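You operate a simulated robot arm through the tools that you are given. There is no shell and no other tool.

You run a simulated two-armed robot. Do the job below in one go: nothing can be reset, and whatever is moved stays where it is left.

## Task
Press the green and orange blocks down into their marked gaps.
Fine: each in the gap with its colour; slide the yellow bridge over them last.

It is judged by the outcome, as a careful person would: the job done as asked, and still so three seconds after it is handed in. It fails if anything else is knocked over, pushed out of place, dropped, spilled or broken.

## Robot
Two 7-joint arms with fingered hands on one trunk that stands fixed in place. Base frame: the origin is at the foot of the trunk, x ahead of it, y to its left, z up. Units: mm, rad, N and s.
The left shoulder is at [30, 119, 1094], the right one opposite. With the tool pointing down near the work surface each hand reaches from about 380 to 780 mm from the base axis, measured 20 degrees to its own side. Payload 3.8 kg a hand.
The tool frame of a hand sits at the grasp point between the pads (the TCP): z along the fingers, y along the line on which they close. The tips reach 25 mm beyond it. The gripper opens to 88 mm; its body begins 29 mm behind the TCP. The gripper is a hand of 4 fingers: y runs from the thumb to the fingers, the wrist lies at [-13, -106, -174] in the tool frame, and closing takes about 1.5 s.
Orientation is that of the tool frame in the base frame, as a unit quaternion [w, x, y, z]. With the fingers straight down and the wrist toward the robot, the tool's x, y and z point along [0, 1, 0], [1, 0, 0] and [0, 0, -1] of the base frame.

## Interface
- The arms move only by the tool servo_tool. It takes "left_deltas", "right_deltas" or both (then of equal length, played together; a hand with none holds still); each is text: rows parted by semicolons, each of 7 numbers parted by spaces: the shift along the tool's x, y, z in units of 300 mm (1.0 is 300 mm), then the turn, a rotation vector about the tool's x, y, z in units of 60 degrees (1.0 is 60 degrees), then the opening in per cent of the stroke, from 0 (shut) to 100 (fully open). In form: tx ty tz wx wy wz grip; .... A call has 1 to 20 rows; each row is the pose to reach, as a shift and turn from the pose commanded when the call began, along the tool's axes at that moment. A call with a number of a shift or a turn outside -1 to 1 is refused whole. A row lasts 0.2 s, in which the tool goes at most 50 mm and 0.15 rad; a call with a longer step from one row to the next is refused whole, and so is a gripper value outside its range. Where a pose cannot be reached the arm comes as near as it can. A force on the tool above 40 N (or 10 N above the force at the start of the call, whichever is more), or a blocked arm, ends the call early, and 0.2 s more pass. The fingers move at their own pace (about 153 mm/s each) and stop on an object; they squeeze with about 24 N. The grip force told is the motor's: it shows also when the fingers shut on nothing. Time passes only in rows, and 0.2 s behind the last, so rows that repeat a pose let the fingers close. The reply holds the time, the measured pose of the TCP, the force on the tool along the base axes, the opening and the grip force, in the units named above and with some noise, with the torque about the TCP (base axes, N m) and any sound that the robot's microphone picked up, and new pictures: "show" is both (left out), scene, wrist or none (wrist: the cameras of the hands that moved).
- Cameras (640 x 400 px; columns grow to the right, rows downward): "scene" is now at [60.7, -12.7, 1653.4]; the picture's right is [-0.17, -0.99, -0.00], its down [-0.71, 0.12, -0.69] and it looks along [0.68, -0.12, -0.72] (base axes); focal length 331 px, centre (320, 200). "left" rides on the left gripper at [-64, -83, -98] in its tool frame; the picture's right is [-0.62, -0.37, 0.69], its down [0.71, -0.63, 0.30] and it looks along [0.32, 0.68, 0.65] (tool axes); focal length 265 px, centre (320, 200). "right" rides on the right gripper at [64, -83, -98] in its tool frame; the picture's right is [-0.62, 0.37, -0.69], its down [-0.71, -0.63, 0.30] and it looks along [-0.32, 0.68, 0.65] (tool axes); focal length 265 px, centre (320, 200). There is no depth. A picture from a camera that has moved, and an enlarged one, comes with that camera's place and axes in the base frame and with its lens. The place of the scene camera against the robot may be out by one fixed shift of up to 12 mm in any direction.
- slide_trunk(by): moves the trunk up (or, below 0, down) by that many mm; the arms and the scene camera ride with it, the base frame stays. It gives what a move gives, with no picture.
- grasp_type(shape, hand): the hand has 4 fingers and takes this shape, open, in about a second: jaw (thumb against the fingers, like two jaws); tri (thumb and two fingers); tip (a fingertip pinch); poke (one finger out to press); point (the index stretched); flat (the hand flat); cup (the hand cupped); fist (a fist). The gripper value then closes the fingers along that shape, each until it touches; the sizes above hold for jaw. It gives what a move gives, with no picture.
- aim_head(pan, tilt): turns the head with the scene camera to pan (to the left, within 2.094 rad either way) and tilt (down, from -0.506 to 1.204), counted from straight ahead of the robot. It gives what a move gives, and a new picture of the scene camera.
- close_up(camera, box): a new picture of the part [left, top, right, bottom] of that camera's present view, enlarged. No time passes.
- hand_in(): hands the job in; it is judged then, once.

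Nothing tells you positions but the pictures and the camera data. Unless the task says otherwise, let go and move clear before handing in.

The tools are called after "Request:" as a command line: name --argument value ..., lists and objects as JSON in quotes. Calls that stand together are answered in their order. servo_tool: Moves the arms, as the interface text tells. Its arguments: {"type":"object","properties":{"left_deltas":{"type":"string"},"right_deltas":{"type":"string"},"show":{"type":"string","enum":["both","scene","wrist","none"]}},"required":[]} The other tools are called the same way: slide_trunk (by) moves the trunk up or down; grasp_type (shape, hand) gives the hand a shape; aim_head (pan, tilt) turns the head that bears the scene camera; close_up (camera, box) takes an enlarged picture of a part of a camera's view; hand_in () hands the job in.

At the start:

```text
time_s: 0.0
left_tcp_pos: [594.1, 0.5, 1170.3]
left_ee_rot: [0.0, 0.707, 0.707, 0.0]
left_contact_force: [0.4, -0.1, -1.1]
left_moment: [0.04, -0.02, 0.01]
left_finger_gap: 87.7
left_gripper_force: 0.0
left_shape: jaw
right_tcp_pos: [471.4, -363.1, 1180.2]
right_ee_rot: [0.0, 0.707, 0.708, 0.0]
right_contact_force: [0.0, -0.8, 0.2]
right_moment: [-0.03, -0.02, -0.02]
right_finger_gap: 87.5
right_gripper_force: 0.1
right_shape: jaw
trunk travel left (down, up): [-250.0, 340.0]
head pan, tilt (commanded): [-0.173, 0.803]
```

scene: 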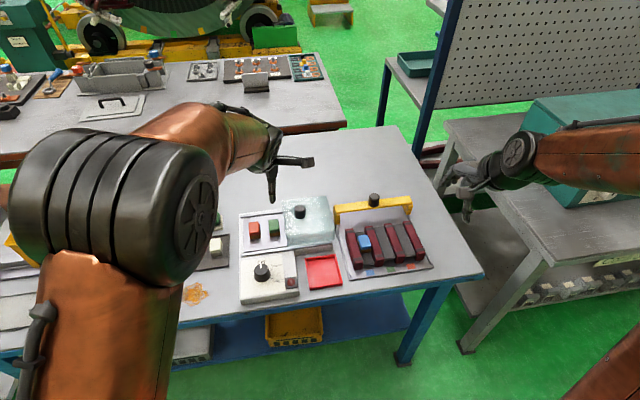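
right: 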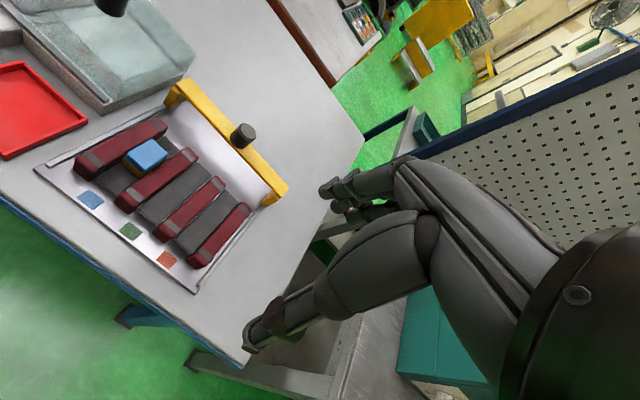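
left: 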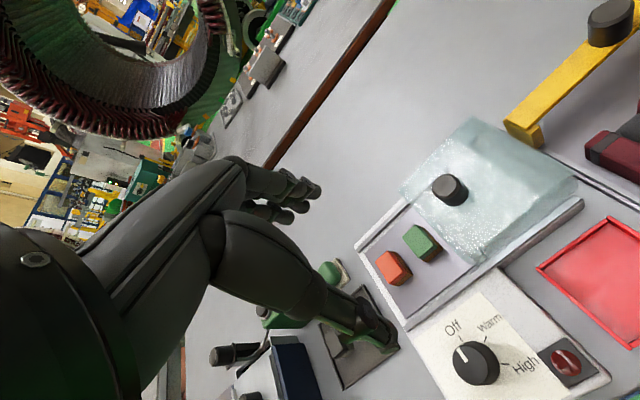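

I see a fixture with dark red teeth and a blue block already in one gap, a yellow bridge with a knob behind it, and a case with orange/red and green blocks in it. I'll take enlarged pictures before moving.

Request:
close_up --camera "scene" --box '[320, 180, 450, 290]'

Request:
close_up --camera "scene" --box '[180, 180, 350, 310]'

Request:
close_up --camera "right" --box '[0, 50, 320, 300]'

Request:
close_up --camera "left" --box '[300, 100, 640, 400]'

```text
3.64 times, centred on (385, 235) of scene
camera zoom: at [60.7, -12.7, 1653.4], right [-0.17, -0.99, 0.0], down [-0.71, 0.12, -0.69], along [0.68, -0.12, -0.72], focal length 1203 px, centre (84, 73)
```

zoom: 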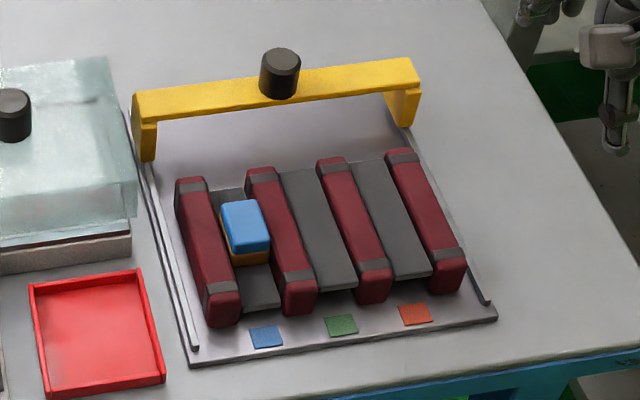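

```text
3.08 times, centred on (265, 245) of scene
camera zoom: at [60.7, -12.7, 1653.4], right [-0.17, -0.99, 0.0], down [-0.71, 0.12, -0.69], along [0.68, -0.12, -0.72], focal length 1018 px, centre (489, 62)
```

zoom: 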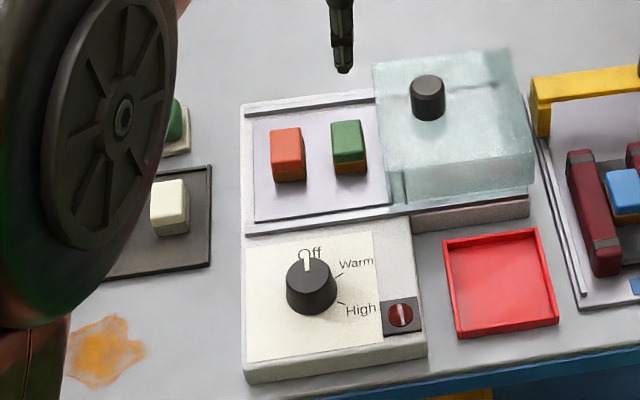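

```text
1.60 times, centred on (160, 175) of right
camera zoom: at [387.1, -298.6, 1278.2], right [0.37, -0.62, 0.69], down [-0.63, -0.71, -0.3], along [0.68, -0.32, -0.65], focal length 425 px, centre (576, 240)
```

zoom: 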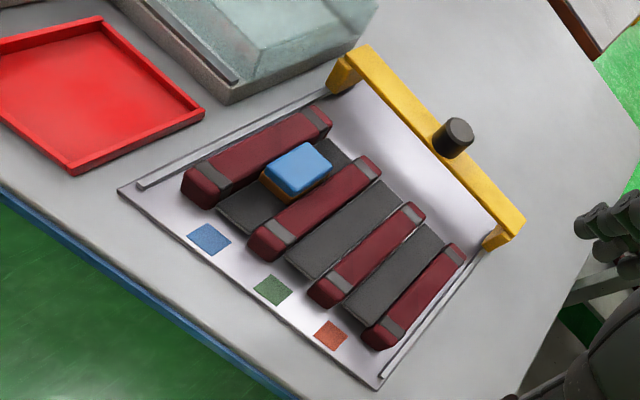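

```text
1.33 times, centred on (470, 250) of left
camera zoom: at [510.8, -62.7, 1267.8], right [-0.37, -0.62, -0.69], down [-0.63, 0.71, -0.3], along [0.68, 0.32, -0.65], focal length 354 px, centre (120, 133)
```

zoom: 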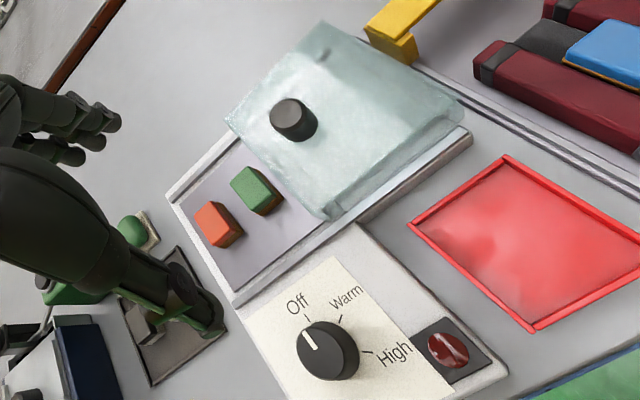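

The fixture's gaps are marked blue, green and orange from left to right. Blue already sits in the first gap. Next I check the hand shapes and get more views to place things accurately.

Request:
close_up --camera "scene" --box '[220, 90, 330, 210]'

Request:
close_up --camera "left" --box '[180, 120, 460, 370]'

Request:
servo_tool --right_deltas "0 0 0.1 0 0 0 100; 0 0 0.2 0 0 0 100; 0 0 0.3 0 0 0 100" --show "wrist"

```text
3.33 times, centred on (275, 150) of scene
camera zoom: at [60.7, -12.7, 1653.4], right [-0.17, -0.99, 0.0], down [-0.71, 0.12, -0.69], along [0.68, -0.12, -0.72], focal length 1103 px, centre (470, 367)
```

zoom: 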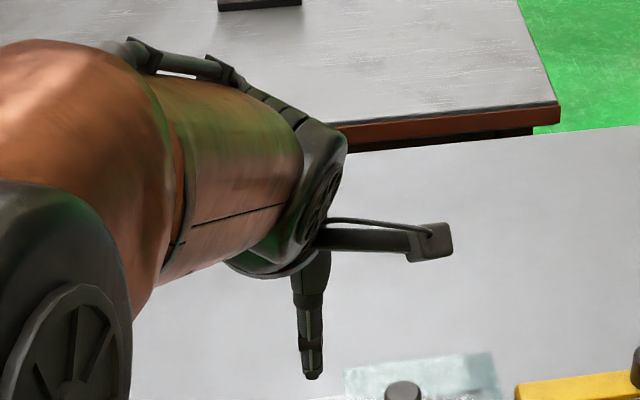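

```text
1.60 times, centred on (320, 245) of left
camera zoom: at [510.8, -62.7, 1267.8], right [-0.37, -0.62, -0.69], down [-0.63, 0.71, -0.3], along [0.68, 0.32, -0.65], focal length 425 px, centre (320, 128)
```

zoom: 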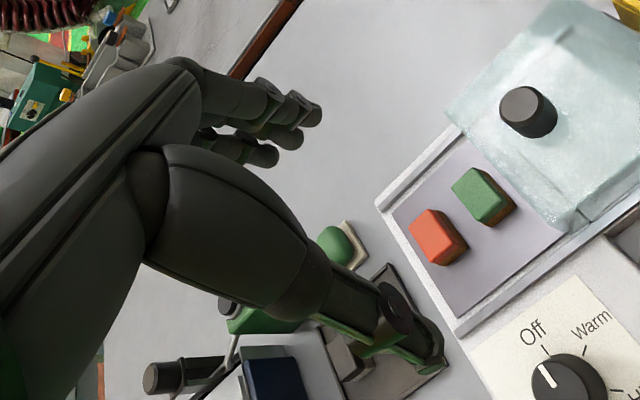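

```text
time_s: 0.8
left_tcp_pos: [595.2, -0.1, 1170.5]
left_ee_rot: [0.0, 0.707, 0.708, 0.0]
left_contact_force: [-0.6, 0.3, 0.0]
left_moment: [-0.01, 0.0, 0.02]
left_finger_gap: 87.7
left_gripper_force: 0.1
left_shape: jaw
right_tcp_pos: [469.9, -361.5, 1089.0]
right_ee_rot: [0.0, 0.707, 0.707, 0.0]
right_contact_force: [0.7, -0.1, -0.8]
right_moment: [-0.02, 0.03, 0.02]
right_finger_gap: 87.6
right_gripper_force: 0.0
right_shape: jaw
trunk travel left (down, up): [-250.0, 340.0]
head pan, tilt (commanded): [-0.173, 0.803]
camera right: at [386.3, -298.6, 1187.4], right [0.37, -0.62, 0.69], down [-0.63, -0.71, -0.3], along [0.68, -0.32, -0.65], focal length 265 px, centre (320, 200)
```

right: 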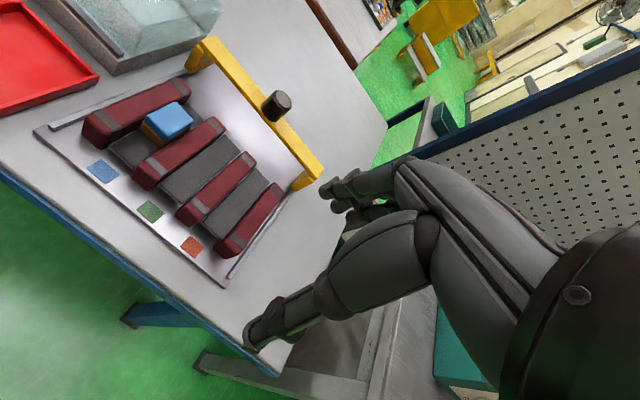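

The right wrist camera now sees the fixture closely. I'll move the right hand sideways and lower for a second viewpoint, to triangulate the gaps and the bridge.

Request:
servo_tool --right_deltas "0.107 0 0.05 0 0 0 100; 0.214 0 0.1 0 0 0 100; 0.321 0 0.15 0 0 0 100; 0.428 0 0.2 0 0 0 100; 0.537 0 0.2 0 0 0 100; 0.537 0 0.2 0 0 0 100" --show "both"

```text
time_s: 2.2
left_tcp_pos: [594.4, -0.1, 1171.0]
left_ee_rot: [0.0, 0.707, 0.707, 0.0]
left_contact_force: [-0.2, -0.3, 0.6]
left_moment: [-0.01, 0.01, 0.0]
left_finger_gap: 87.6
left_gripper_force: 0.0
left_shape: jaw
right_tcp_pos: [472.3, -203.9, 1027.5]
right_ee_rot: [-0.001, 0.708, 0.706, -0.001]
right_contact_force: [0.3, -0.5, 0.5]
right_moment: [-0.02, -0.01, -0.01]
right_finger_gap: 87.9
right_gripper_force: 0.1
right_shape: jaw
trunk travel left (down, up): [-250.0, 340.0]
head pan, tilt (commanded): [-0.173, 0.803]
camera scene: at [60.9, -13.6, 1653.4], right [-0.17, -0.99, 0.0], down [-0.71, 0.12, -0.69], along [0.68, -0.12, -0.72], focal length 331 px, centre (320, 200)
camera right: at [388.4, -139.3, 1126.7], right [0.37, -0.62, 0.69], down [-0.63, -0.71, -0.3], along [0.68, -0.32, -0.65], focal length 265 px, centre (320, 200)
```

scene: 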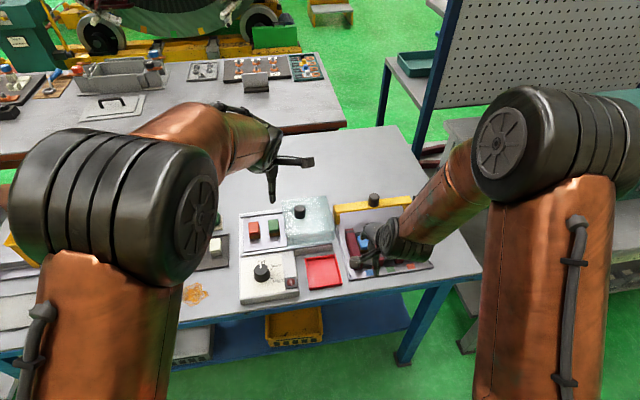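
right: 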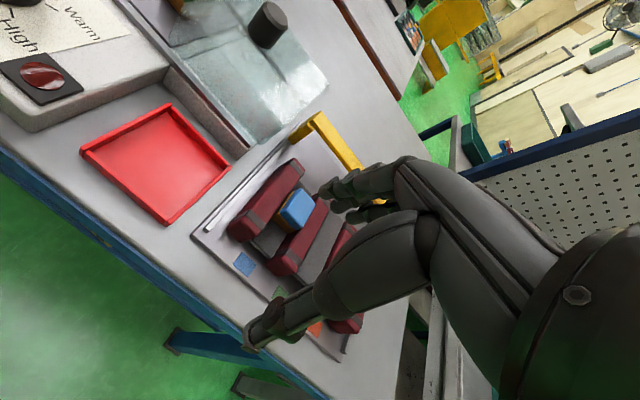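

I'll zoom in on this new view for precise pixel positions.

Request:
close_up --camera "right" --box '[190, 110, 400, 360]'

```text
1.60 times, centred on (295, 235) of right
camera zoom: at [388.4, -139.3, 1126.7], right [0.37, -0.62, 0.69], down [-0.63, -0.71, -0.3], along [0.68, -0.32, -0.65], focal length 425 px, centre (360, 144)
```

zoom: 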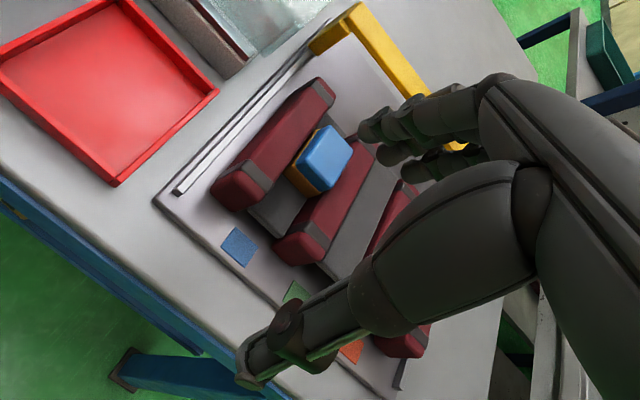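

The blue block's top comes out near (578, -228, 911) and the table near z 862. I'll move the right hand back and bring the left hand lower near the case, to locate the two loose blocks.

Request:
servo_tool --right_deltas "-0.11 0 0 0 0 0 100; -0.22 0 0 0 0 0 100; -0.33 0 0 0 0 0 100; -0.44 0 0 0 0 0 100; -0.52 0 0 0 0 0 100; -0.52 0 0 0 0 0 100" --left_deltas "-0.013 -0.036 0.073 0 0 0 100; -0.026 -0.072 0.146 0 0 0 100; -0.04 -0.108 0.22 0 0 0 100; -0.053 -0.144 0.293 0 0 0 100; -0.067 -0.18 0.367 0 0 0 100; -0.067 -0.18 0.367 0 0 0 100" --show "both"

Request:
close_up --camera "left" --box '[320, 60, 640, 310]'

Request:
close_up --camera "right" --box '[0, 0, 320, 250]'

```text
time_s: 3.6
left_tcp_pos: [542.2, -19.0, 1059.5]
left_ee_rot: [0.0, 0.708, 0.707, 0.0]
left_contact_force: [-0.5, 0.4, -0.5]
left_moment: [-0.01, 0.03, -0.03]
left_finger_gap: 87.7
left_gripper_force: 0.0
left_shape: jaw
right_tcp_pos: [471.8, -355.8, 1030.7]
right_ee_rot: [0.0, 0.707, 0.707, 0.0]
right_contact_force: [-0.4, -0.8, 1.0]
right_moment: [-0.02, 0.03, -0.03]
right_finger_gap: 87.9
right_gripper_force: 0.1
right_shape: jaw
trunk travel left (down, up): [-250.0, 340.0]
head pan, tilt (commanded): [-0.173, 0.803]
camera scene: at [60.8, -12.1, 1653.4], right [-0.17, -0.99, 0.0], down [-0.71, 0.12, -0.69], along [0.68, -0.12, -0.72], focal length 331 px, centre (320, 200)
camera right: at [387.5, -292.6, 1129.0], right [0.37, -0.62, 0.69], down [-0.63, -0.71, -0.3], along [0.68, -0.32, -0.65], focal length 265 px, centre (320, 200)
camera left: at [458.3, -81.6, 1157.3], right [-0.37, -0.62, -0.69], down [-0.63, 0.71, -0.3], along [0.68, 0.32, -0.65], focal length 265 px, centre (320, 200)
```

scene: 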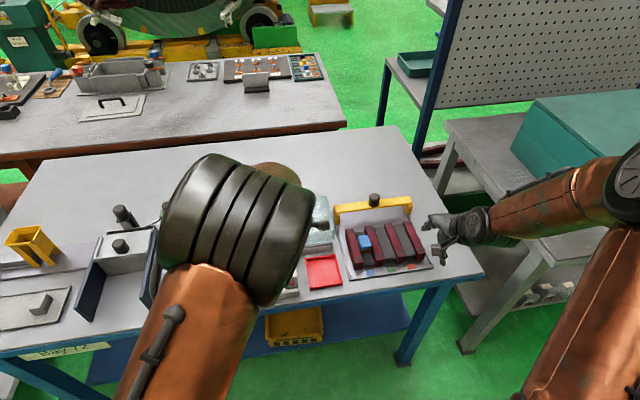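
right: 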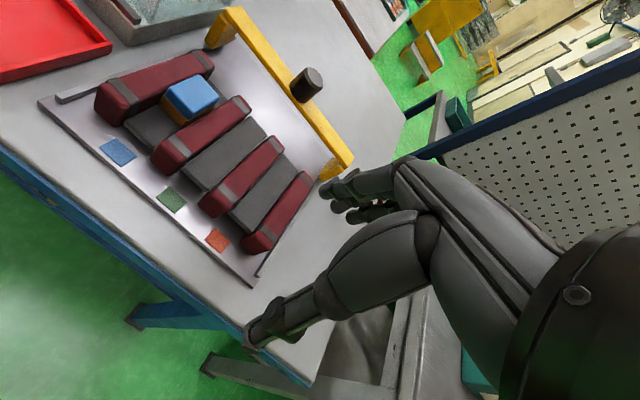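
left: 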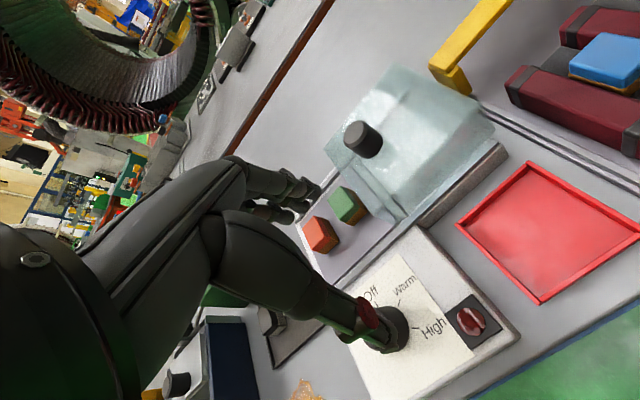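

```text
1.60 times, centred on (480, 185) of left
camera zoom: at [458.3, -81.6, 1157.3], right [-0.37, -0.62, -0.69], down [-0.63, 0.71, -0.3], along [0.68, 0.32, -0.65], focal length 425 px, centre (64, 224)
```

zoom: 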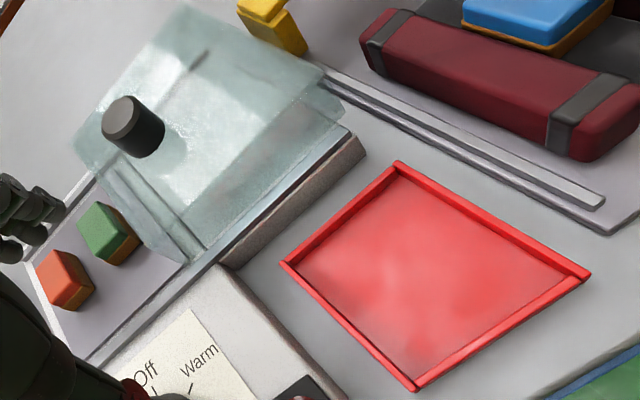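

```text
1.60 times, centred on (160, 125) of right
camera zoom: at [387.5, -292.6, 1129.0], right [0.37, -0.62, 0.69], down [-0.63, -0.71, -0.3], along [0.68, -0.32, -0.65], focal length 425 px, centre (576, 320)
```

zoom: 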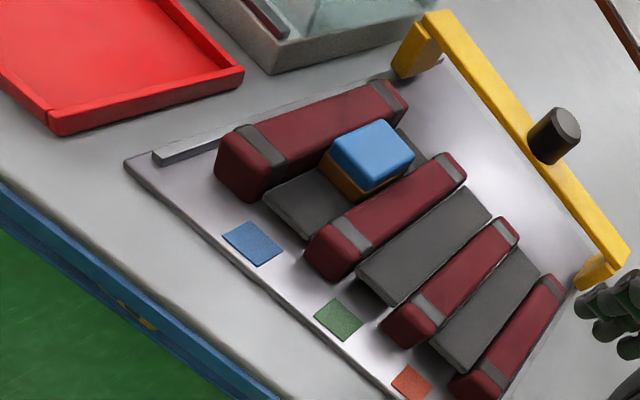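

The blue block sits proud of the teeth, with grey strips on the floors of the gaps. Next I check how wide the finger group is in the jaw shape and in the tip shape.

Request:
close_up --camera "right" --box '[230, 130, 480, 360]'

Request:
close_up --camera "scene" --box '[400, 180, 520, 280]'

Request:
grasp_type --hand "right" --shape "tip"

Request:
close_up --camera "right" --box '[230, 130, 480, 360]'

Request:
close_up --camera "scene" --box '[400, 180, 520, 280]'

```text
1.74 times, centred on (355, 245) of right
camera zoom: at [387.5, -292.6, 1129.0], right [0.37, -0.62, 0.69], down [-0.63, -0.71, -0.3], along [0.68, -0.32, -0.65], focal length 462 px, centre (259, 122)
```

zoom: 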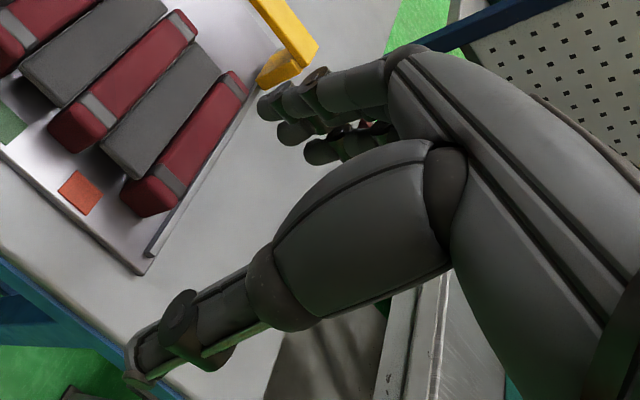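

```text
4.00 times, centred on (460, 230) of scene
camera zoom: at [60.8, -12.1, 1653.4], right [-0.17, -0.99, 0.0], down [-0.71, 0.12, -0.69], along [0.68, -0.12, -0.72], focal length 1323 px, centre (-240, 80)
```

zoom: 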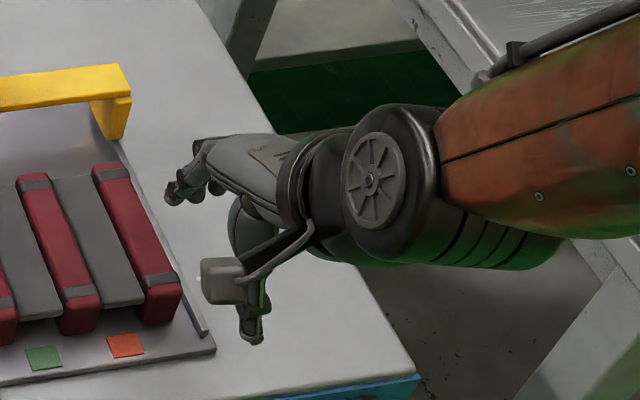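

```text
time_s: 4.5
left_tcp_pos: [541.9, -17.0, 1060.3]
left_ee_rot: [0.0, 0.707, 0.707, 0.0]
left_contact_force: [0.7, 0.2, -0.1]
left_moment: [0.0, -0.01, -0.02]
left_finger_gap: 87.8
left_gripper_force: 0.1
left_shape: jaw
right_tcp_pos: [470.2, -356.7, 1030.7]
right_ee_rot: [0.0, 0.707, 0.707, -0.001]
right_contact_force: [-0.5, 0.1, -0.4]
right_moment: [0.02, 0.03, -0.01]
right_finger_gap: 87.7
right_gripper_force: 0.1
right_shape: tip
trunk travel left (down, up): [-250.0, 340.0]
head pan, tilt (commanded): [-0.173, 0.803]
```

```text
1.74 times, centred on (355, 245) of right
camera zoom: at [387.4, -292.9, 1128.7], right [0.37, -0.62, 0.69], down [-0.63, -0.71, -0.3], along [0.68, -0.32, -0.65], focal length 462 px, centre (259, 122)
```

zoom: 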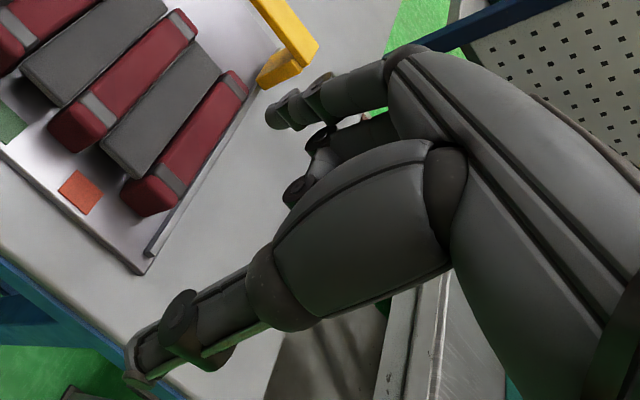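

```text
4.00 times, centred on (460, 230) of scene
camera zoom: at [60.7, -12.7, 1653.4], right [-0.17, -0.99, 0.0], down [-0.71, 0.12, -0.69], along [0.68, -0.12, -0.72], focal length 1323 px, centre (-240, 80)
```

zoom: 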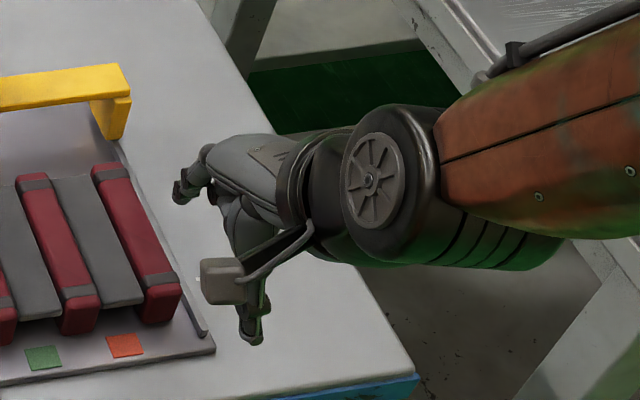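

Gap centres come out at about y = -228 (blue), -286 (green) and -343 (orange), with the blue block centred at x = 578. I'll use the right hand for the blocks, so the left arm goes to park out of the way.

Request:
servo_tool --left_deltas "0.05 -0.03 -0.1 0 0 0 100; 0.17 -0.08 -0.17 0 0 0 100; 0.3 -0.13 -0.24 0 0 0 100; 0.44 -0.18 -0.3 0 0 0 100; 0.58 -0.23 -0.34 0 0 0 100; 0.72 -0.28 -0.37 0 0 0 100; 0.86 -0.3 -0.37 0 0 0 100; 1.0 -0.3 -0.37 0 0 0 100; 1.0 -0.3 -0.37 0 0 0 100" --right_deltas "0.0 0 -0.05 0 0 0 100; 0.03 0 -0.1 0 0 0 100; 0.06 0 -0.15 0 0 0 100; 0.1 0 -0.2 0 0 0 100; 0.2 0 -0.2 0 0 0 100; 0.3 0 -0.2 0 0 0 100; 0.4 0 -0.2 0 0 0 100; 0.5 0 -0.2 0 0 0 100; 0.5 0 -0.2 0 0 0 100" --show "scene"

```text
time_s: 6.5
left_tcp_pos: [452.3, 278.6, 1170.8]
left_ee_rot: [0.0, 0.707, 0.707, 0.001]
left_contact_force: [1.4, -0.7, -0.3]
left_moment: [0.05, 0.0, -0.02]
left_finger_gap: 87.7
left_gripper_force: 0.0
left_shape: jaw
right_tcp_pos: [471.2, -208.0, 1088.1]
right_ee_rot: [0.0, 0.708, 0.707, 0.001]
right_contact_force: [0.3, 0.2, -0.8]
right_moment: [-0.02, 0.0, 0.01]
right_finger_gap: 87.8
right_gripper_force: 0.1
right_shape: tip
trunk travel left (down, up): [-250.0, 340.0]
head pan, tilt (commanded): [-0.173, 0.803]
camera scene: at [60.6, -14.7, 1653.4], right [-0.17, -0.99, 0.0], down [-0.71, 0.12, -0.69], along [0.68, -0.12, -0.72], focal length 331 px, centre (320, 200)
```

scene: 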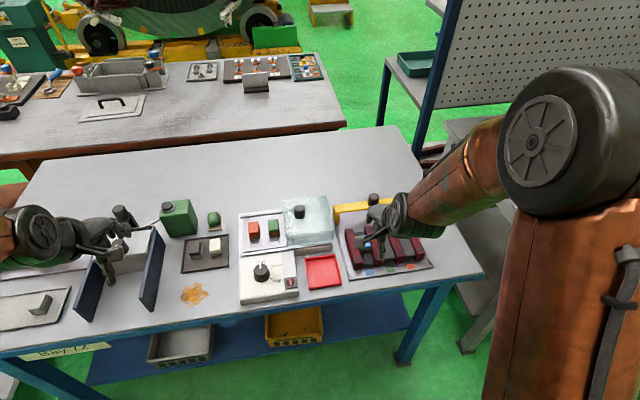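

The left arm is clear. Now I move the right hand over towards the case to look at the orange and green blocks up close.

Request:
servo_tool --right_deltas "0.128 0.033 0 0 0 0 100; 0.256 0.066 0 0 0 0 100; 0.383 0.1 0.02 0 0 0 100; 0.51 0.133 0.04 0 0 0 100; 0.638 0.166 0.06 0 0 0 100; 0.766 0.2 0.08 0 0 0 100; 0.893 0.233 0.1 0 0 0 100; 0.893 0.233 0.1 0 0 0 100" --show "both"

Request:
close_up --camera "right" --box '[180, 80, 420, 280]'

```text
time_s: 8.3
left_tcp_pos: [452.4, 278.0, 1169.4]
left_ee_rot: [0.0, 0.707, 0.707, 0.0]
left_contact_force: [-0.8, 0.1, 0.5]
left_moment: [-0.03, -0.04, 0.01]
left_finger_gap: 87.6
left_gripper_force: 0.1
left_shape: jaw
right_tcp_pos: [540.1, 59.5, 1059.7]
right_ee_rot: [0.0, 0.707, 0.707, 0.0]
right_contact_force: [0.6, -0.8, -0.5]
right_moment: [0.01, -0.01, 0.01]
right_finger_gap: 87.8
right_gripper_force: 0.1
right_shape: tip
trunk travel left (down, up): [-250.0, 340.0]
head pan, tilt (commanded): [-0.173, 0.803]
camera scene: at [60.6, -13.3, 1653.4], right [-0.17, -0.99, 0.0], down [-0.71, 0.12, -0.69], along [0.68, -0.12, -0.72], focal length 331 px, centre (320, 200)
camera right: at [457.1, 124.5, 1159.1], right [0.37, -0.62, 0.69], down [-0.63, -0.71, -0.3], along [0.68, -0.32, -0.65], focal length 265 px, centre (320, 200)
```

scene: 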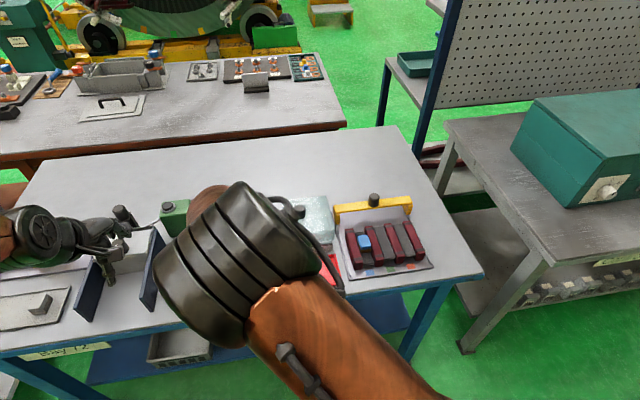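
right: 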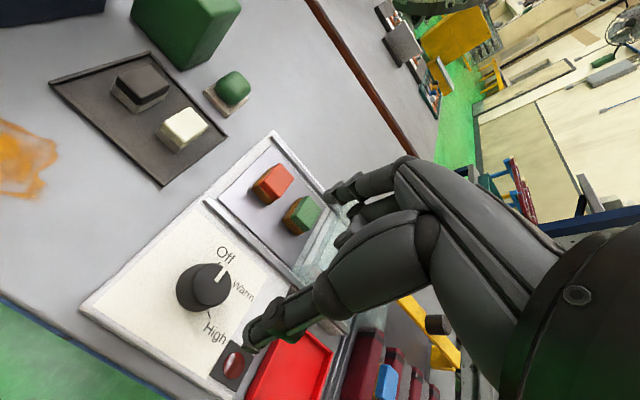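

```text
2.00 times, centred on (300, 180) of right
camera zoom: at [457.1, 124.5, 1159.1], right [0.37, -0.62, 0.69], down [-0.63, -0.71, -0.3], along [0.68, -0.32, -0.65], focal length 531 px, centre (360, 240)
```

zoom: 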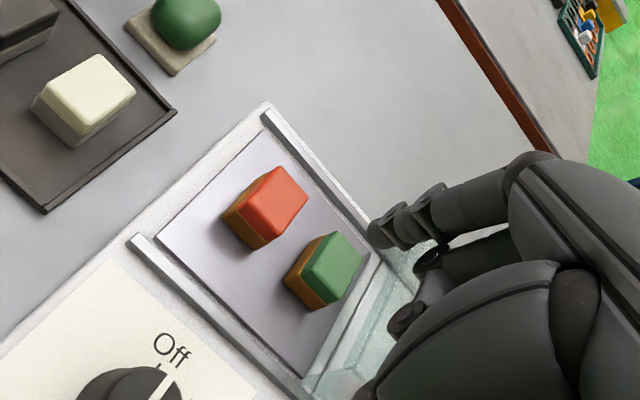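

Orange is at about (677, 68, 909) and green at about (679, 10, 909), both with their long side along x. I'll test-close the tip shape in the air to see where the fingertips actually meet.

Request:
servo_tool --right_deltas "0 0 0 0 0 0 45; 0 0 0 0 0 0 45; 0 0 0 0 0 0 45; 0 0 0 0 0 0 45; 0 0 0 0 0 0 45" --show "none"

Request:
close_up --camera "right" --box '[220, 130, 460, 360]'

Request:
servo_tool --right_deltas "0 0 0 0 0 0 10; 0 0 0 0 0 0 5; 0 0 0 0 0 0 5; 0 0 0 0 0 0 5; 0 0 0 0 0 0 5" --show "none"

Request:
close_up --camera "right" --box '[220, 130, 460, 360]'

```text
time_s: 9.5
left_tcp_pos: [451.0, 279.8, 1169.6]
left_ee_rot: [0.0, 0.708, 0.707, 0.0]
left_contact_force: [-0.4, 0.1, -0.3]
left_moment: [-0.02, 0.02, 0.01]
left_finger_gap: 87.6
left_gripper_force: 0.1
left_shape: jaw
right_tcp_pos: [540.9, 61.2, 1060.1]
right_ee_rot: [0.0, 0.707, 0.707, 0.0]
right_contact_force: [-0.5, 0.6, -0.3]
right_moment: [0.0, 0.0, 0.01]
right_finger_gap: 40.0
right_gripper_force: 0.1
right_shape: tip
trunk travel left (down, up): [-250.0, 340.0]
head pan, tilt (commanded): [-0.173, 0.803]
```

```text
1.74 times, centred on (340, 245) of right
camera zoom: at [457.0, 124.8, 1158.9], right [0.37, -0.62, 0.69], down [-0.63, -0.71, -0.3], along [0.68, -0.32, -0.65], focal length 462 px, centre (285, 122)
```

zoom: 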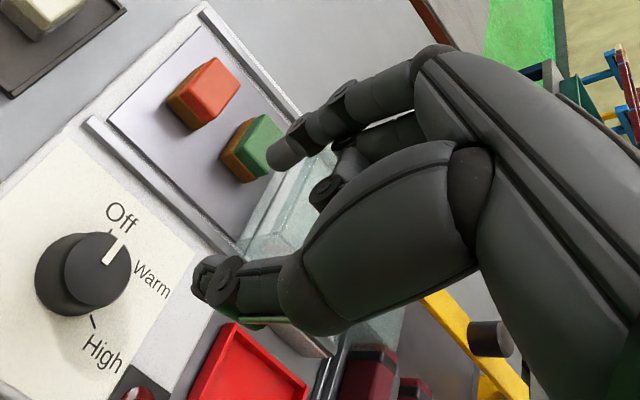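

```text
time_s: 10.7
left_tcp_pos: [450.7, 281.6, 1170.4]
left_ee_rot: [0.0, 0.707, 0.707, 0.0]
left_contact_force: [-0.6, -0.1, -0.1]
left_moment: [-0.01, 0.02, 0.0]
left_finger_gap: 87.6
left_gripper_force: 0.0
left_shape: jaw
right_tcp_pos: [541.0, 61.0, 1060.2]
right_ee_rot: [0.0, 0.707, 0.707, 0.0]
right_contact_force: [-0.3, 0.1, -1.1]
right_moment: [0.0, -0.01, 0.01]
right_finger_gap: 4.7
right_gripper_force: 0.0
right_shape: tip
trunk travel left (down, up): [-250.0, 340.0]
head pan, tilt (commanded): [-0.173, 0.803]
```

```text
1.74 times, centred on (340, 245) of right
camera zoom: at [457.0, 124.8, 1158.9], right [0.37, -0.62, 0.69], down [-0.63, -0.71, -0.3], along [0.68, -0.32, -0.65], focal length 462 px, centre (285, 122)
```

zoom: 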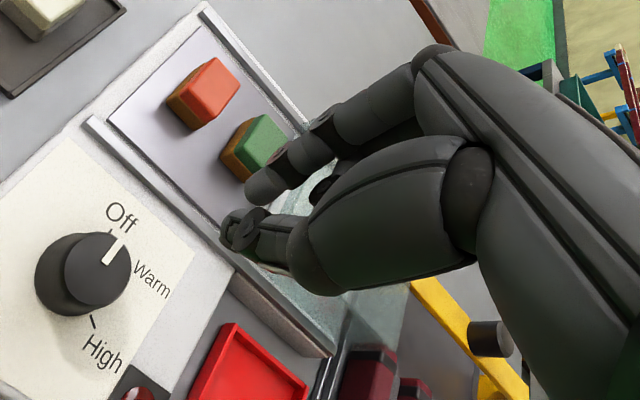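

The tip pinch closes on the TCP line as hoped. The glass cover beside the green block stands higher than the block, so I need its exact extent. I'll move the right hand out of the view to look.

Request:
servo_tool --right_deltas "-0.128 -0.033 -0.05 0 0 0 60; -0.256 -0.066 -0.1 0 0 0 100; -0.383 -0.1 -0.1 0 0 0 100; -0.51 -0.133 -0.1 0 0 0 100; -0.638 -0.166 -0.1 0 0 0 100; -0.766 -0.2 -0.1 0 0 0 100; -0.893 -0.233 -0.1 0 0 0 100; -0.893 -0.233 -0.1 0 0 0 100" --show "none"

Request:
close_up --camera "scene" --box '[225, 185, 345, 265]'

Request:
close_up --camera "scene" --box '[50, 200, 150, 290]'

```text
time_s: 12.5
left_tcp_pos: [450.6, 279.8, 1169.7]
left_ee_rot: [0.0, 0.707, 0.707, 0.0]
left_contact_force: [0.8, 0.1, -0.1]
left_moment: [0.01, -0.01, 0.04]
left_finger_gap: 87.6
left_gripper_force: 0.1
left_shape: jaw
right_tcp_pos: [470.8, -204.4, 1092.0]
right_ee_rot: [0.0, 0.707, 0.707, 0.0]
right_contact_force: [-0.5, 0.8, -0.3]
right_moment: [-0.02, 0.02, -0.04]
right_finger_gap: 88.0
right_gripper_force: 0.0
right_shape: tip
trunk travel left (down, up): [-250.0, 340.0]
head pan, tilt (commanded): [-0.173, 0.803]
```

```text
5.00 times, centred on (285, 225) of scene
camera zoom: at [61.1, -11.3, 1653.4], right [-0.17, -0.99, 0.0], down [-0.71, 0.12, -0.69], along [0.68, -0.12, -0.72], focal length 1654 px, centre (495, 75)
```

zoom: 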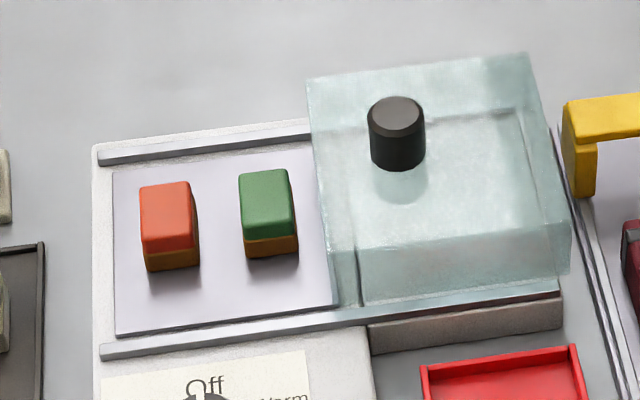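

```text
4.44 times, centred on (100, 245) of scene
camera zoom: at [61.1, -11.3, 1653.4], right [-0.17, -0.99, 0.0], down [-0.71, 0.12, -0.69], along [0.68, -0.12, -0.72], focal length 1470 px, centre (1298, 0)
```

zoom: 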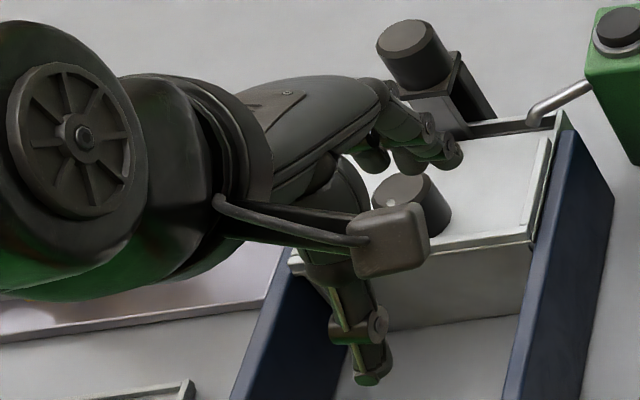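

The cover wall is at about y = -20 and stands to z ≈ 950. For green I'll therefore use the left hand, whose index side faces the cover. First the right hand goes above the orange block for picking.

Request:
servo_tool --right_deltas "0.115 0.085 0.0 0 0 0 80; 0.23 0.17 0.02 0 0 0 80; 0.345 0.255 0.05 0 0 0 80; 0.46 0.34 0.09 0 0 0 80; 0.575 0.43 0.13 0 0 0 80; 0.69 0.515 0.17 0 0 0 80; 0.805 0.6 0.21 0 0 0 80; 0.919 0.687 0.25 0 0 0 80; 0.919 0.687 0.267 0 0 0 80" --show "both"

Request:
close_up --camera "right" --box '[160, 120, 420, 340]'

```text
time_s: 14.5
left_tcp_pos: [450.6, 280.4, 1169.8]
left_ee_rot: [0.001, 0.707, 0.707, 0.0]
left_contact_force: [0.2, -0.2, -0.5]
left_moment: [0.02, -0.02, -0.01]
left_finger_gap: 87.5
left_gripper_force: 0.0
left_shape: jaw
right_tcp_pos: [677.2, 68.2, 1008.8]
right_ee_rot: [0.0, 0.707, 0.707, 0.0]
right_contact_force: [-0.4, -0.3, 0.3]
right_moment: [-0.04, -0.01, 0.0]
right_finger_gap: 70.7
right_gripper_force: 0.1
right_shape: tip
trunk travel left (down, up): [-250.0, 340.0]
head pan, tilt (commanded): [-0.173, 0.803]
camera scene: at [60.1, -12.7, 1653.4], right [-0.17, -0.99, 0.0], down [-0.71, 0.12, -0.69], along [0.68, -0.12, -0.72], focal length 331 px, centre (320, 200)
camera right: at [593.6, 132.6, 1107.4], right [0.37, -0.62, 0.69], down [-0.63, -0.71, -0.3], along [0.68, -0.33, -0.65], focal length 265 px, centre (320, 200)
```

scene: 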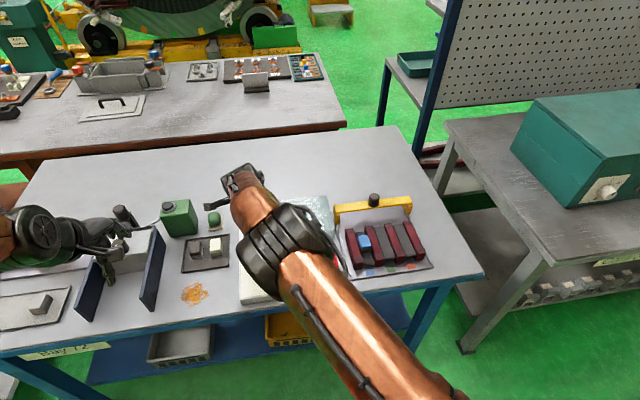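
right: 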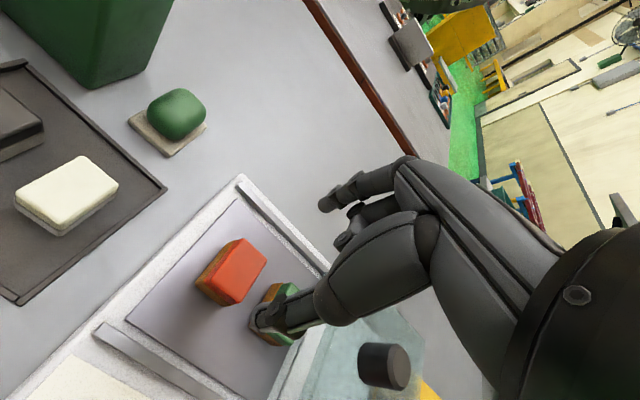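

```text
1.82 times, centred on (290, 230) of right
camera zoom: at [593.6, 132.6, 1107.4], right [0.37, -0.62, 0.69], down [-0.63, -0.71, -0.3], along [0.68, -0.33, -0.65], focal length 483 px, centre (374, 146)
```

zoom: 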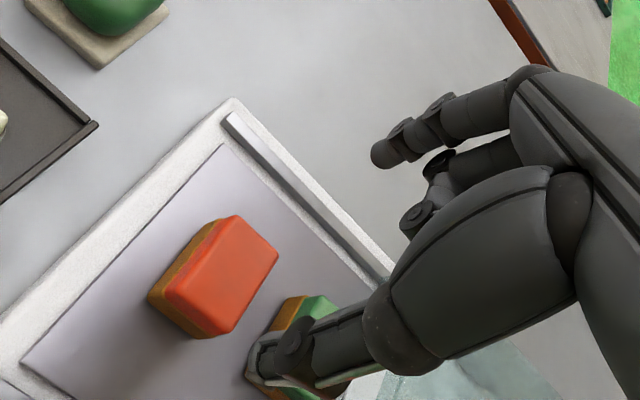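

The hand is above orange and aligned within a few mm. I'll zoom in tightly to check the block's yaw angle before going down.

Request:
close_up --camera "right" --box '[180, 220, 300, 310]'

Request:
close_up --camera "right" --box '[100, 160, 360, 360]'

```text
4.44 times, centred on (240, 265) of right
camera zoom: at [593.6, 132.6, 1107.4], right [0.37, -0.62, 0.69], down [-0.63, -0.71, -0.3], along [0.68, -0.33, -0.65], focal length 1180 px, centre (676, -89)
```

zoom: 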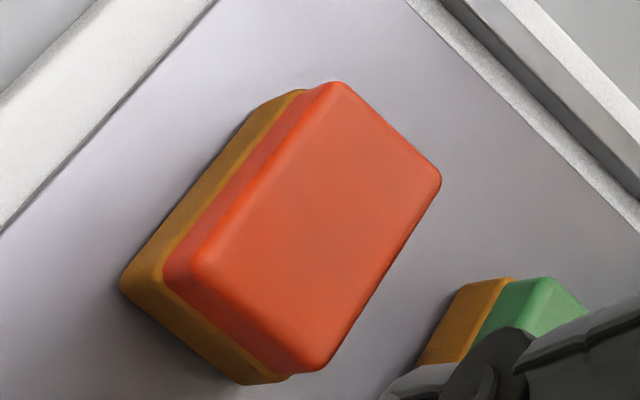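

```text
2.00 times, centred on (230, 260) of right
camera zoom: at [593.6, 132.6, 1107.4], right [0.37, -0.62, 0.69], down [-0.63, -0.71, -0.3], along [0.68, -0.33, -0.65], focal length 531 px, centre (500, 80)
```

zoom: 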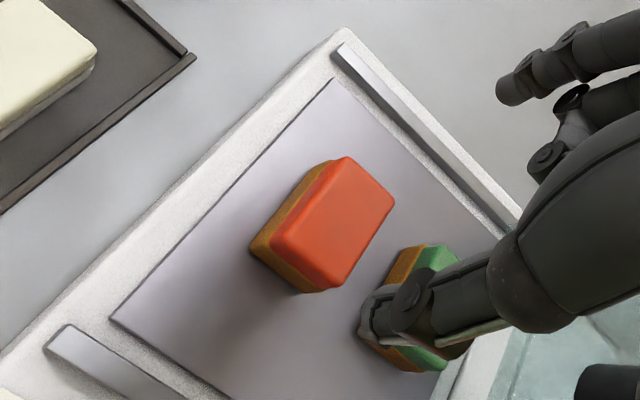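

The block is square to the axes and has no yaw. I lower to about 25 mm above it and check alignment again.

Request:
servo_tool --right_deltas "0 0 0.06 0 0 0 80; 0 0 0.12 0 0 0 80; 0 0 0.167 0 0 0 80; 0 0 0.167 0 0 0 80" --show "wrist"

Request:
close_up --camera "right" --box '[180, 180, 380, 320]'

```text
time_s: 15.5
left_tcp_pos: [452.2, 279.4, 1168.5]
left_ee_rot: [0.0, 0.707, 0.707, 0.0]
left_contact_force: [0.5, 0.2, 0.6]
left_moment: [0.0, 0.02, -0.02]
left_finger_gap: 87.6
left_gripper_force: 0.0
left_shape: jaw
right_tcp_pos: [677.5, 67.9, 959.9]
right_ee_rot: [-0.001, 0.706, 0.708, 0.0]
right_contact_force: [0.6, -0.9, 0.5]
right_moment: [0.0, 0.01, -0.03]
right_finger_gap: 70.6
right_gripper_force: 0.1
right_shape: tip
trunk travel left (down, up): [-250.0, 340.0]
head pan, tilt (commanded): [-0.173, 0.803]
camera right: at [593.4, 132.2, 1057.7], right [0.37, -0.62, 0.69], down [-0.63, -0.71, -0.3], along [0.68, -0.32, -0.65], focal length 265 px, centre (320, 200)
```

right: 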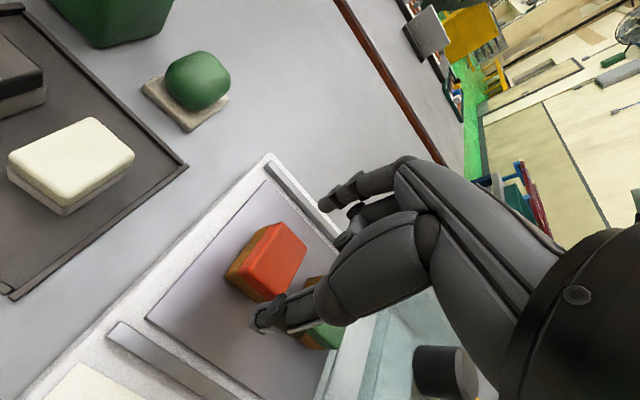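

```text
2.86 times, centred on (280, 250) of right
camera zoom: at [593.4, 132.2, 1057.7], right [0.37, -0.62, 0.69], down [-0.63, -0.71, -0.3], along [0.68, -0.32, -0.65], focal length 758 px, centre (434, 57)
```

zoom: 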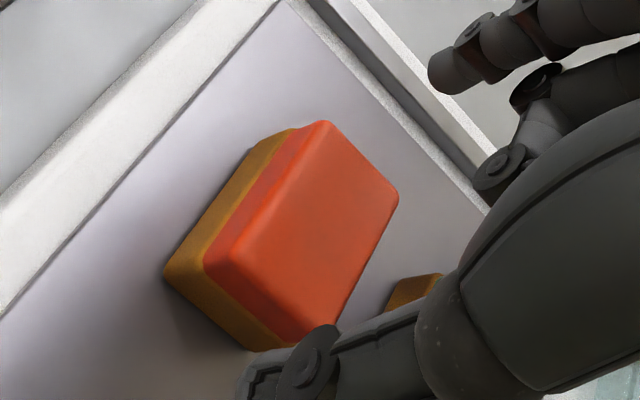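

The estimates put the block's top between z 911 and 921, which isn't precise enough. I lower the open fingers in small steps beside the block, watching force and picture.

Request:
servo_tool --right_deltas "0 0 0.033 0 0 0 80; 0 0 0.067 0 0 0 80; 0 0 0.08 0 0 0 80; 0 0 0.08 0 0 0 80" --show "wrist"

Request:
close_up --camera "right" --box '[200, 150, 400, 310]'

```text
time_s: 16.5
left_tcp_pos: [451.3, 280.7, 1170.1]
left_ee_rot: [0.001, 0.707, 0.707, 0.0]
left_contact_force: [-0.3, -1.3, -0.2]
left_moment: [-0.01, 0.05, -0.01]
left_finger_gap: 87.9
left_gripper_force: 0.0
left_shape: jaw
right_tcp_pos: [678.6, 67.2, 934.9]
right_ee_rot: [0.0, 0.707, 0.707, 0.0]
right_contact_force: [0.9, 0.7, 0.2]
right_moment: [-0.04, -0.02, -0.02]
right_finger_gap: 70.5
right_gripper_force: 0.1
right_shape: tip
trunk travel left (down, up): [-250.0, 340.0]
head pan, tilt (commanded): [-0.173, 0.803]
camera right: at [593.3, 131.5, 1033.8], right [0.37, -0.62, 0.69], down [-0.63, -0.71, -0.3], along [0.68, -0.32, -0.65], focal length 265 px, centre (320, 200)
```

right: 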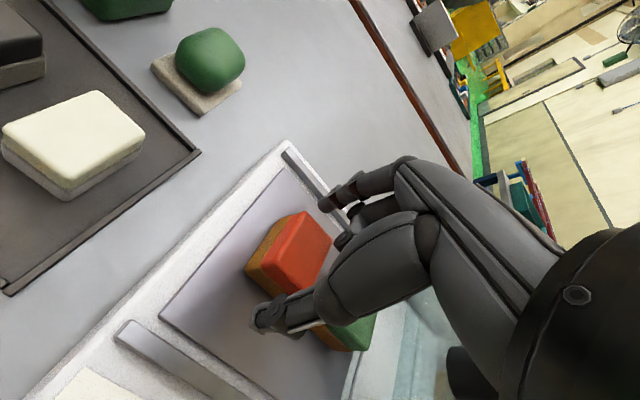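

```text
2.50 times, centred on (300, 230) of right
camera zoom: at [593.3, 131.5, 1033.8], right [0.37, -0.62, 0.69], down [-0.63, -0.71, -0.3], along [0.68, -0.32, -0.65], focal length 664 px, centre (370, 125)
```

zoom: 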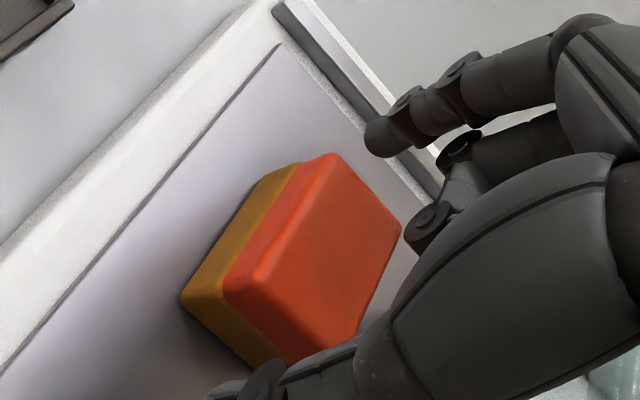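

The block's top is at about 921 and the plate at about 897, so the fingertips are now ~10 mm below the top. I go 2 mm lower and close on orange.

Request:
servo_tool --right_deltas "0 0 0.008 0 0 0 80; 0 0 0.008 0 0 0 60; 0 0 0.008 0 0 0 40; 0 0 0.008 0 0 0 20; 0 0 0.008 0 0 0 0; 0 0 0.008 0 0 0 0; 0 0 0.008 0 0 0 0; 0 0 0.008 0 0 0 0" --show "wrist"

Request:
close_up --camera "right" --box '[200, 150, 400, 310]'

```text
time_s: 18.3
left_tcp_pos: [451.2, 280.5, 1170.2]
left_ee_rot: [0.0, 0.707, 0.707, 0.0]
left_contact_force: [-0.3, -0.2, 0.3]
left_moment: [0.0, 0.02, -0.01]
left_finger_gap: 87.6
left_gripper_force: 0.1
left_shape: jaw
right_tcp_pos: [677.9, 68.0, 931.6]
right_ee_rot: [0.0, 0.707, 0.708, 0.0]
right_contact_force: [0.7, 0.8, -0.6]
right_moment: [-0.01, -0.01, 0.01]
right_finger_gap: 35.9
right_gripper_force: 23.8
right_shape: tip
trunk travel left (down, up): [-250.0, 340.0]
head pan, tilt (commanded): [-0.173, 0.803]
camera right: at [593.5, 131.9, 1031.6], right [0.37, -0.62, 0.69], down [-0.63, -0.71, -0.3], along [0.68, -0.32, -0.65], focal length 265 px, centre (320, 200)
```

right: 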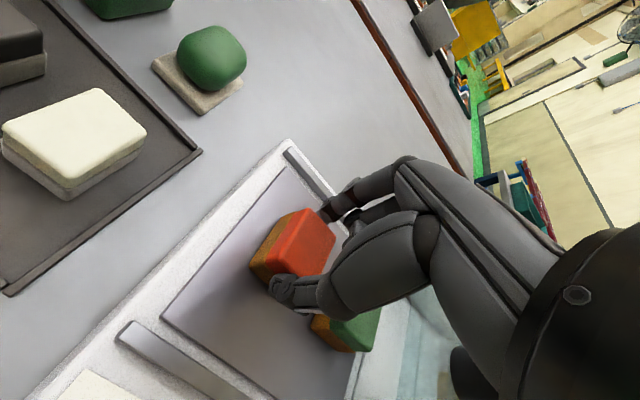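

```text
2.50 times, centred on (300, 230) of right
camera zoom: at [593.5, 131.9, 1031.6], right [0.37, -0.62, 0.69], down [-0.63, -0.71, -0.3], along [0.68, -0.32, -0.65], focal length 664 px, centre (370, 125)
```

zoom: 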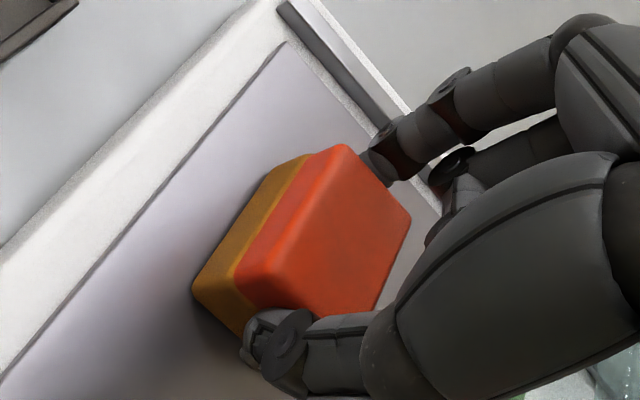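

The pinch closed on the block with 36 mm between the pads and 24 N of grip. I lift straight up.

Request:
servo_tool --right_deltas "0 0 -0.03 0 0 0 0; 0 0 -0.08 0 0 0 0; 0 0 -0.15 0 0 0 0; 0 0 -0.23 0 0 0 0; 0 0 -0.3 0 0 0 0; 0 0 -0.35 0 0 0 0; 0 0 -0.35 0 0 0 0" --show "wrist"

Request:
close_up --camera "right" --box '[200, 150, 400, 310]'

```text
time_s: 19.9
left_tcp_pos: [451.1, 280.9, 1169.3]
left_ee_rot: [0.0, 0.707, 0.707, 0.0]
left_contact_force: [-0.7, -0.5, 0.2]
left_moment: [0.0, 0.01, 0.0]
left_finger_gap: 87.4
left_gripper_force: 0.0
left_shape: jaw
right_tcp_pos: [676.8, 69.4, 1038.1]
right_ee_rot: [0.0, 0.707, 0.707, 0.0]
right_contact_force: [0.5, -0.1, -0.5]
right_moment: [0.02, 0.04, -0.05]
right_finger_gap: 35.8
right_gripper_force: 24.3
right_shape: tip
trunk travel left (down, up): [-250.0, 340.0]
head pan, tilt (commanded): [-0.173, 0.803]
camera right: at [592.7, 132.7, 1136.8], right [0.37, -0.62, 0.69], down [-0.63, -0.71, -0.3], along [0.68, -0.32, -0.65], focal length 265 px, centre (320, 200)
```

right: 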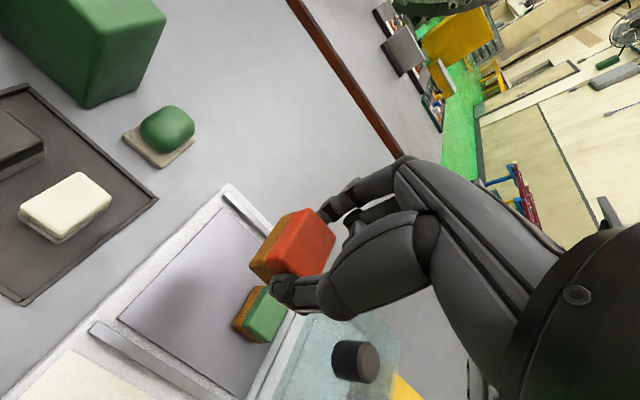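

```text
2.50 times, centred on (300, 230) of right
camera zoom: at [592.7, 132.7, 1136.8], right [0.37, -0.62, 0.69], down [-0.63, -0.71, -0.3], along [0.68, -0.32, -0.65], focal length 664 px, centre (370, 125)
```

zoom: 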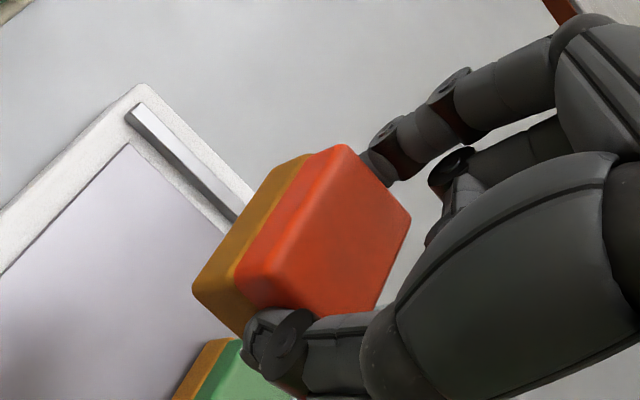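

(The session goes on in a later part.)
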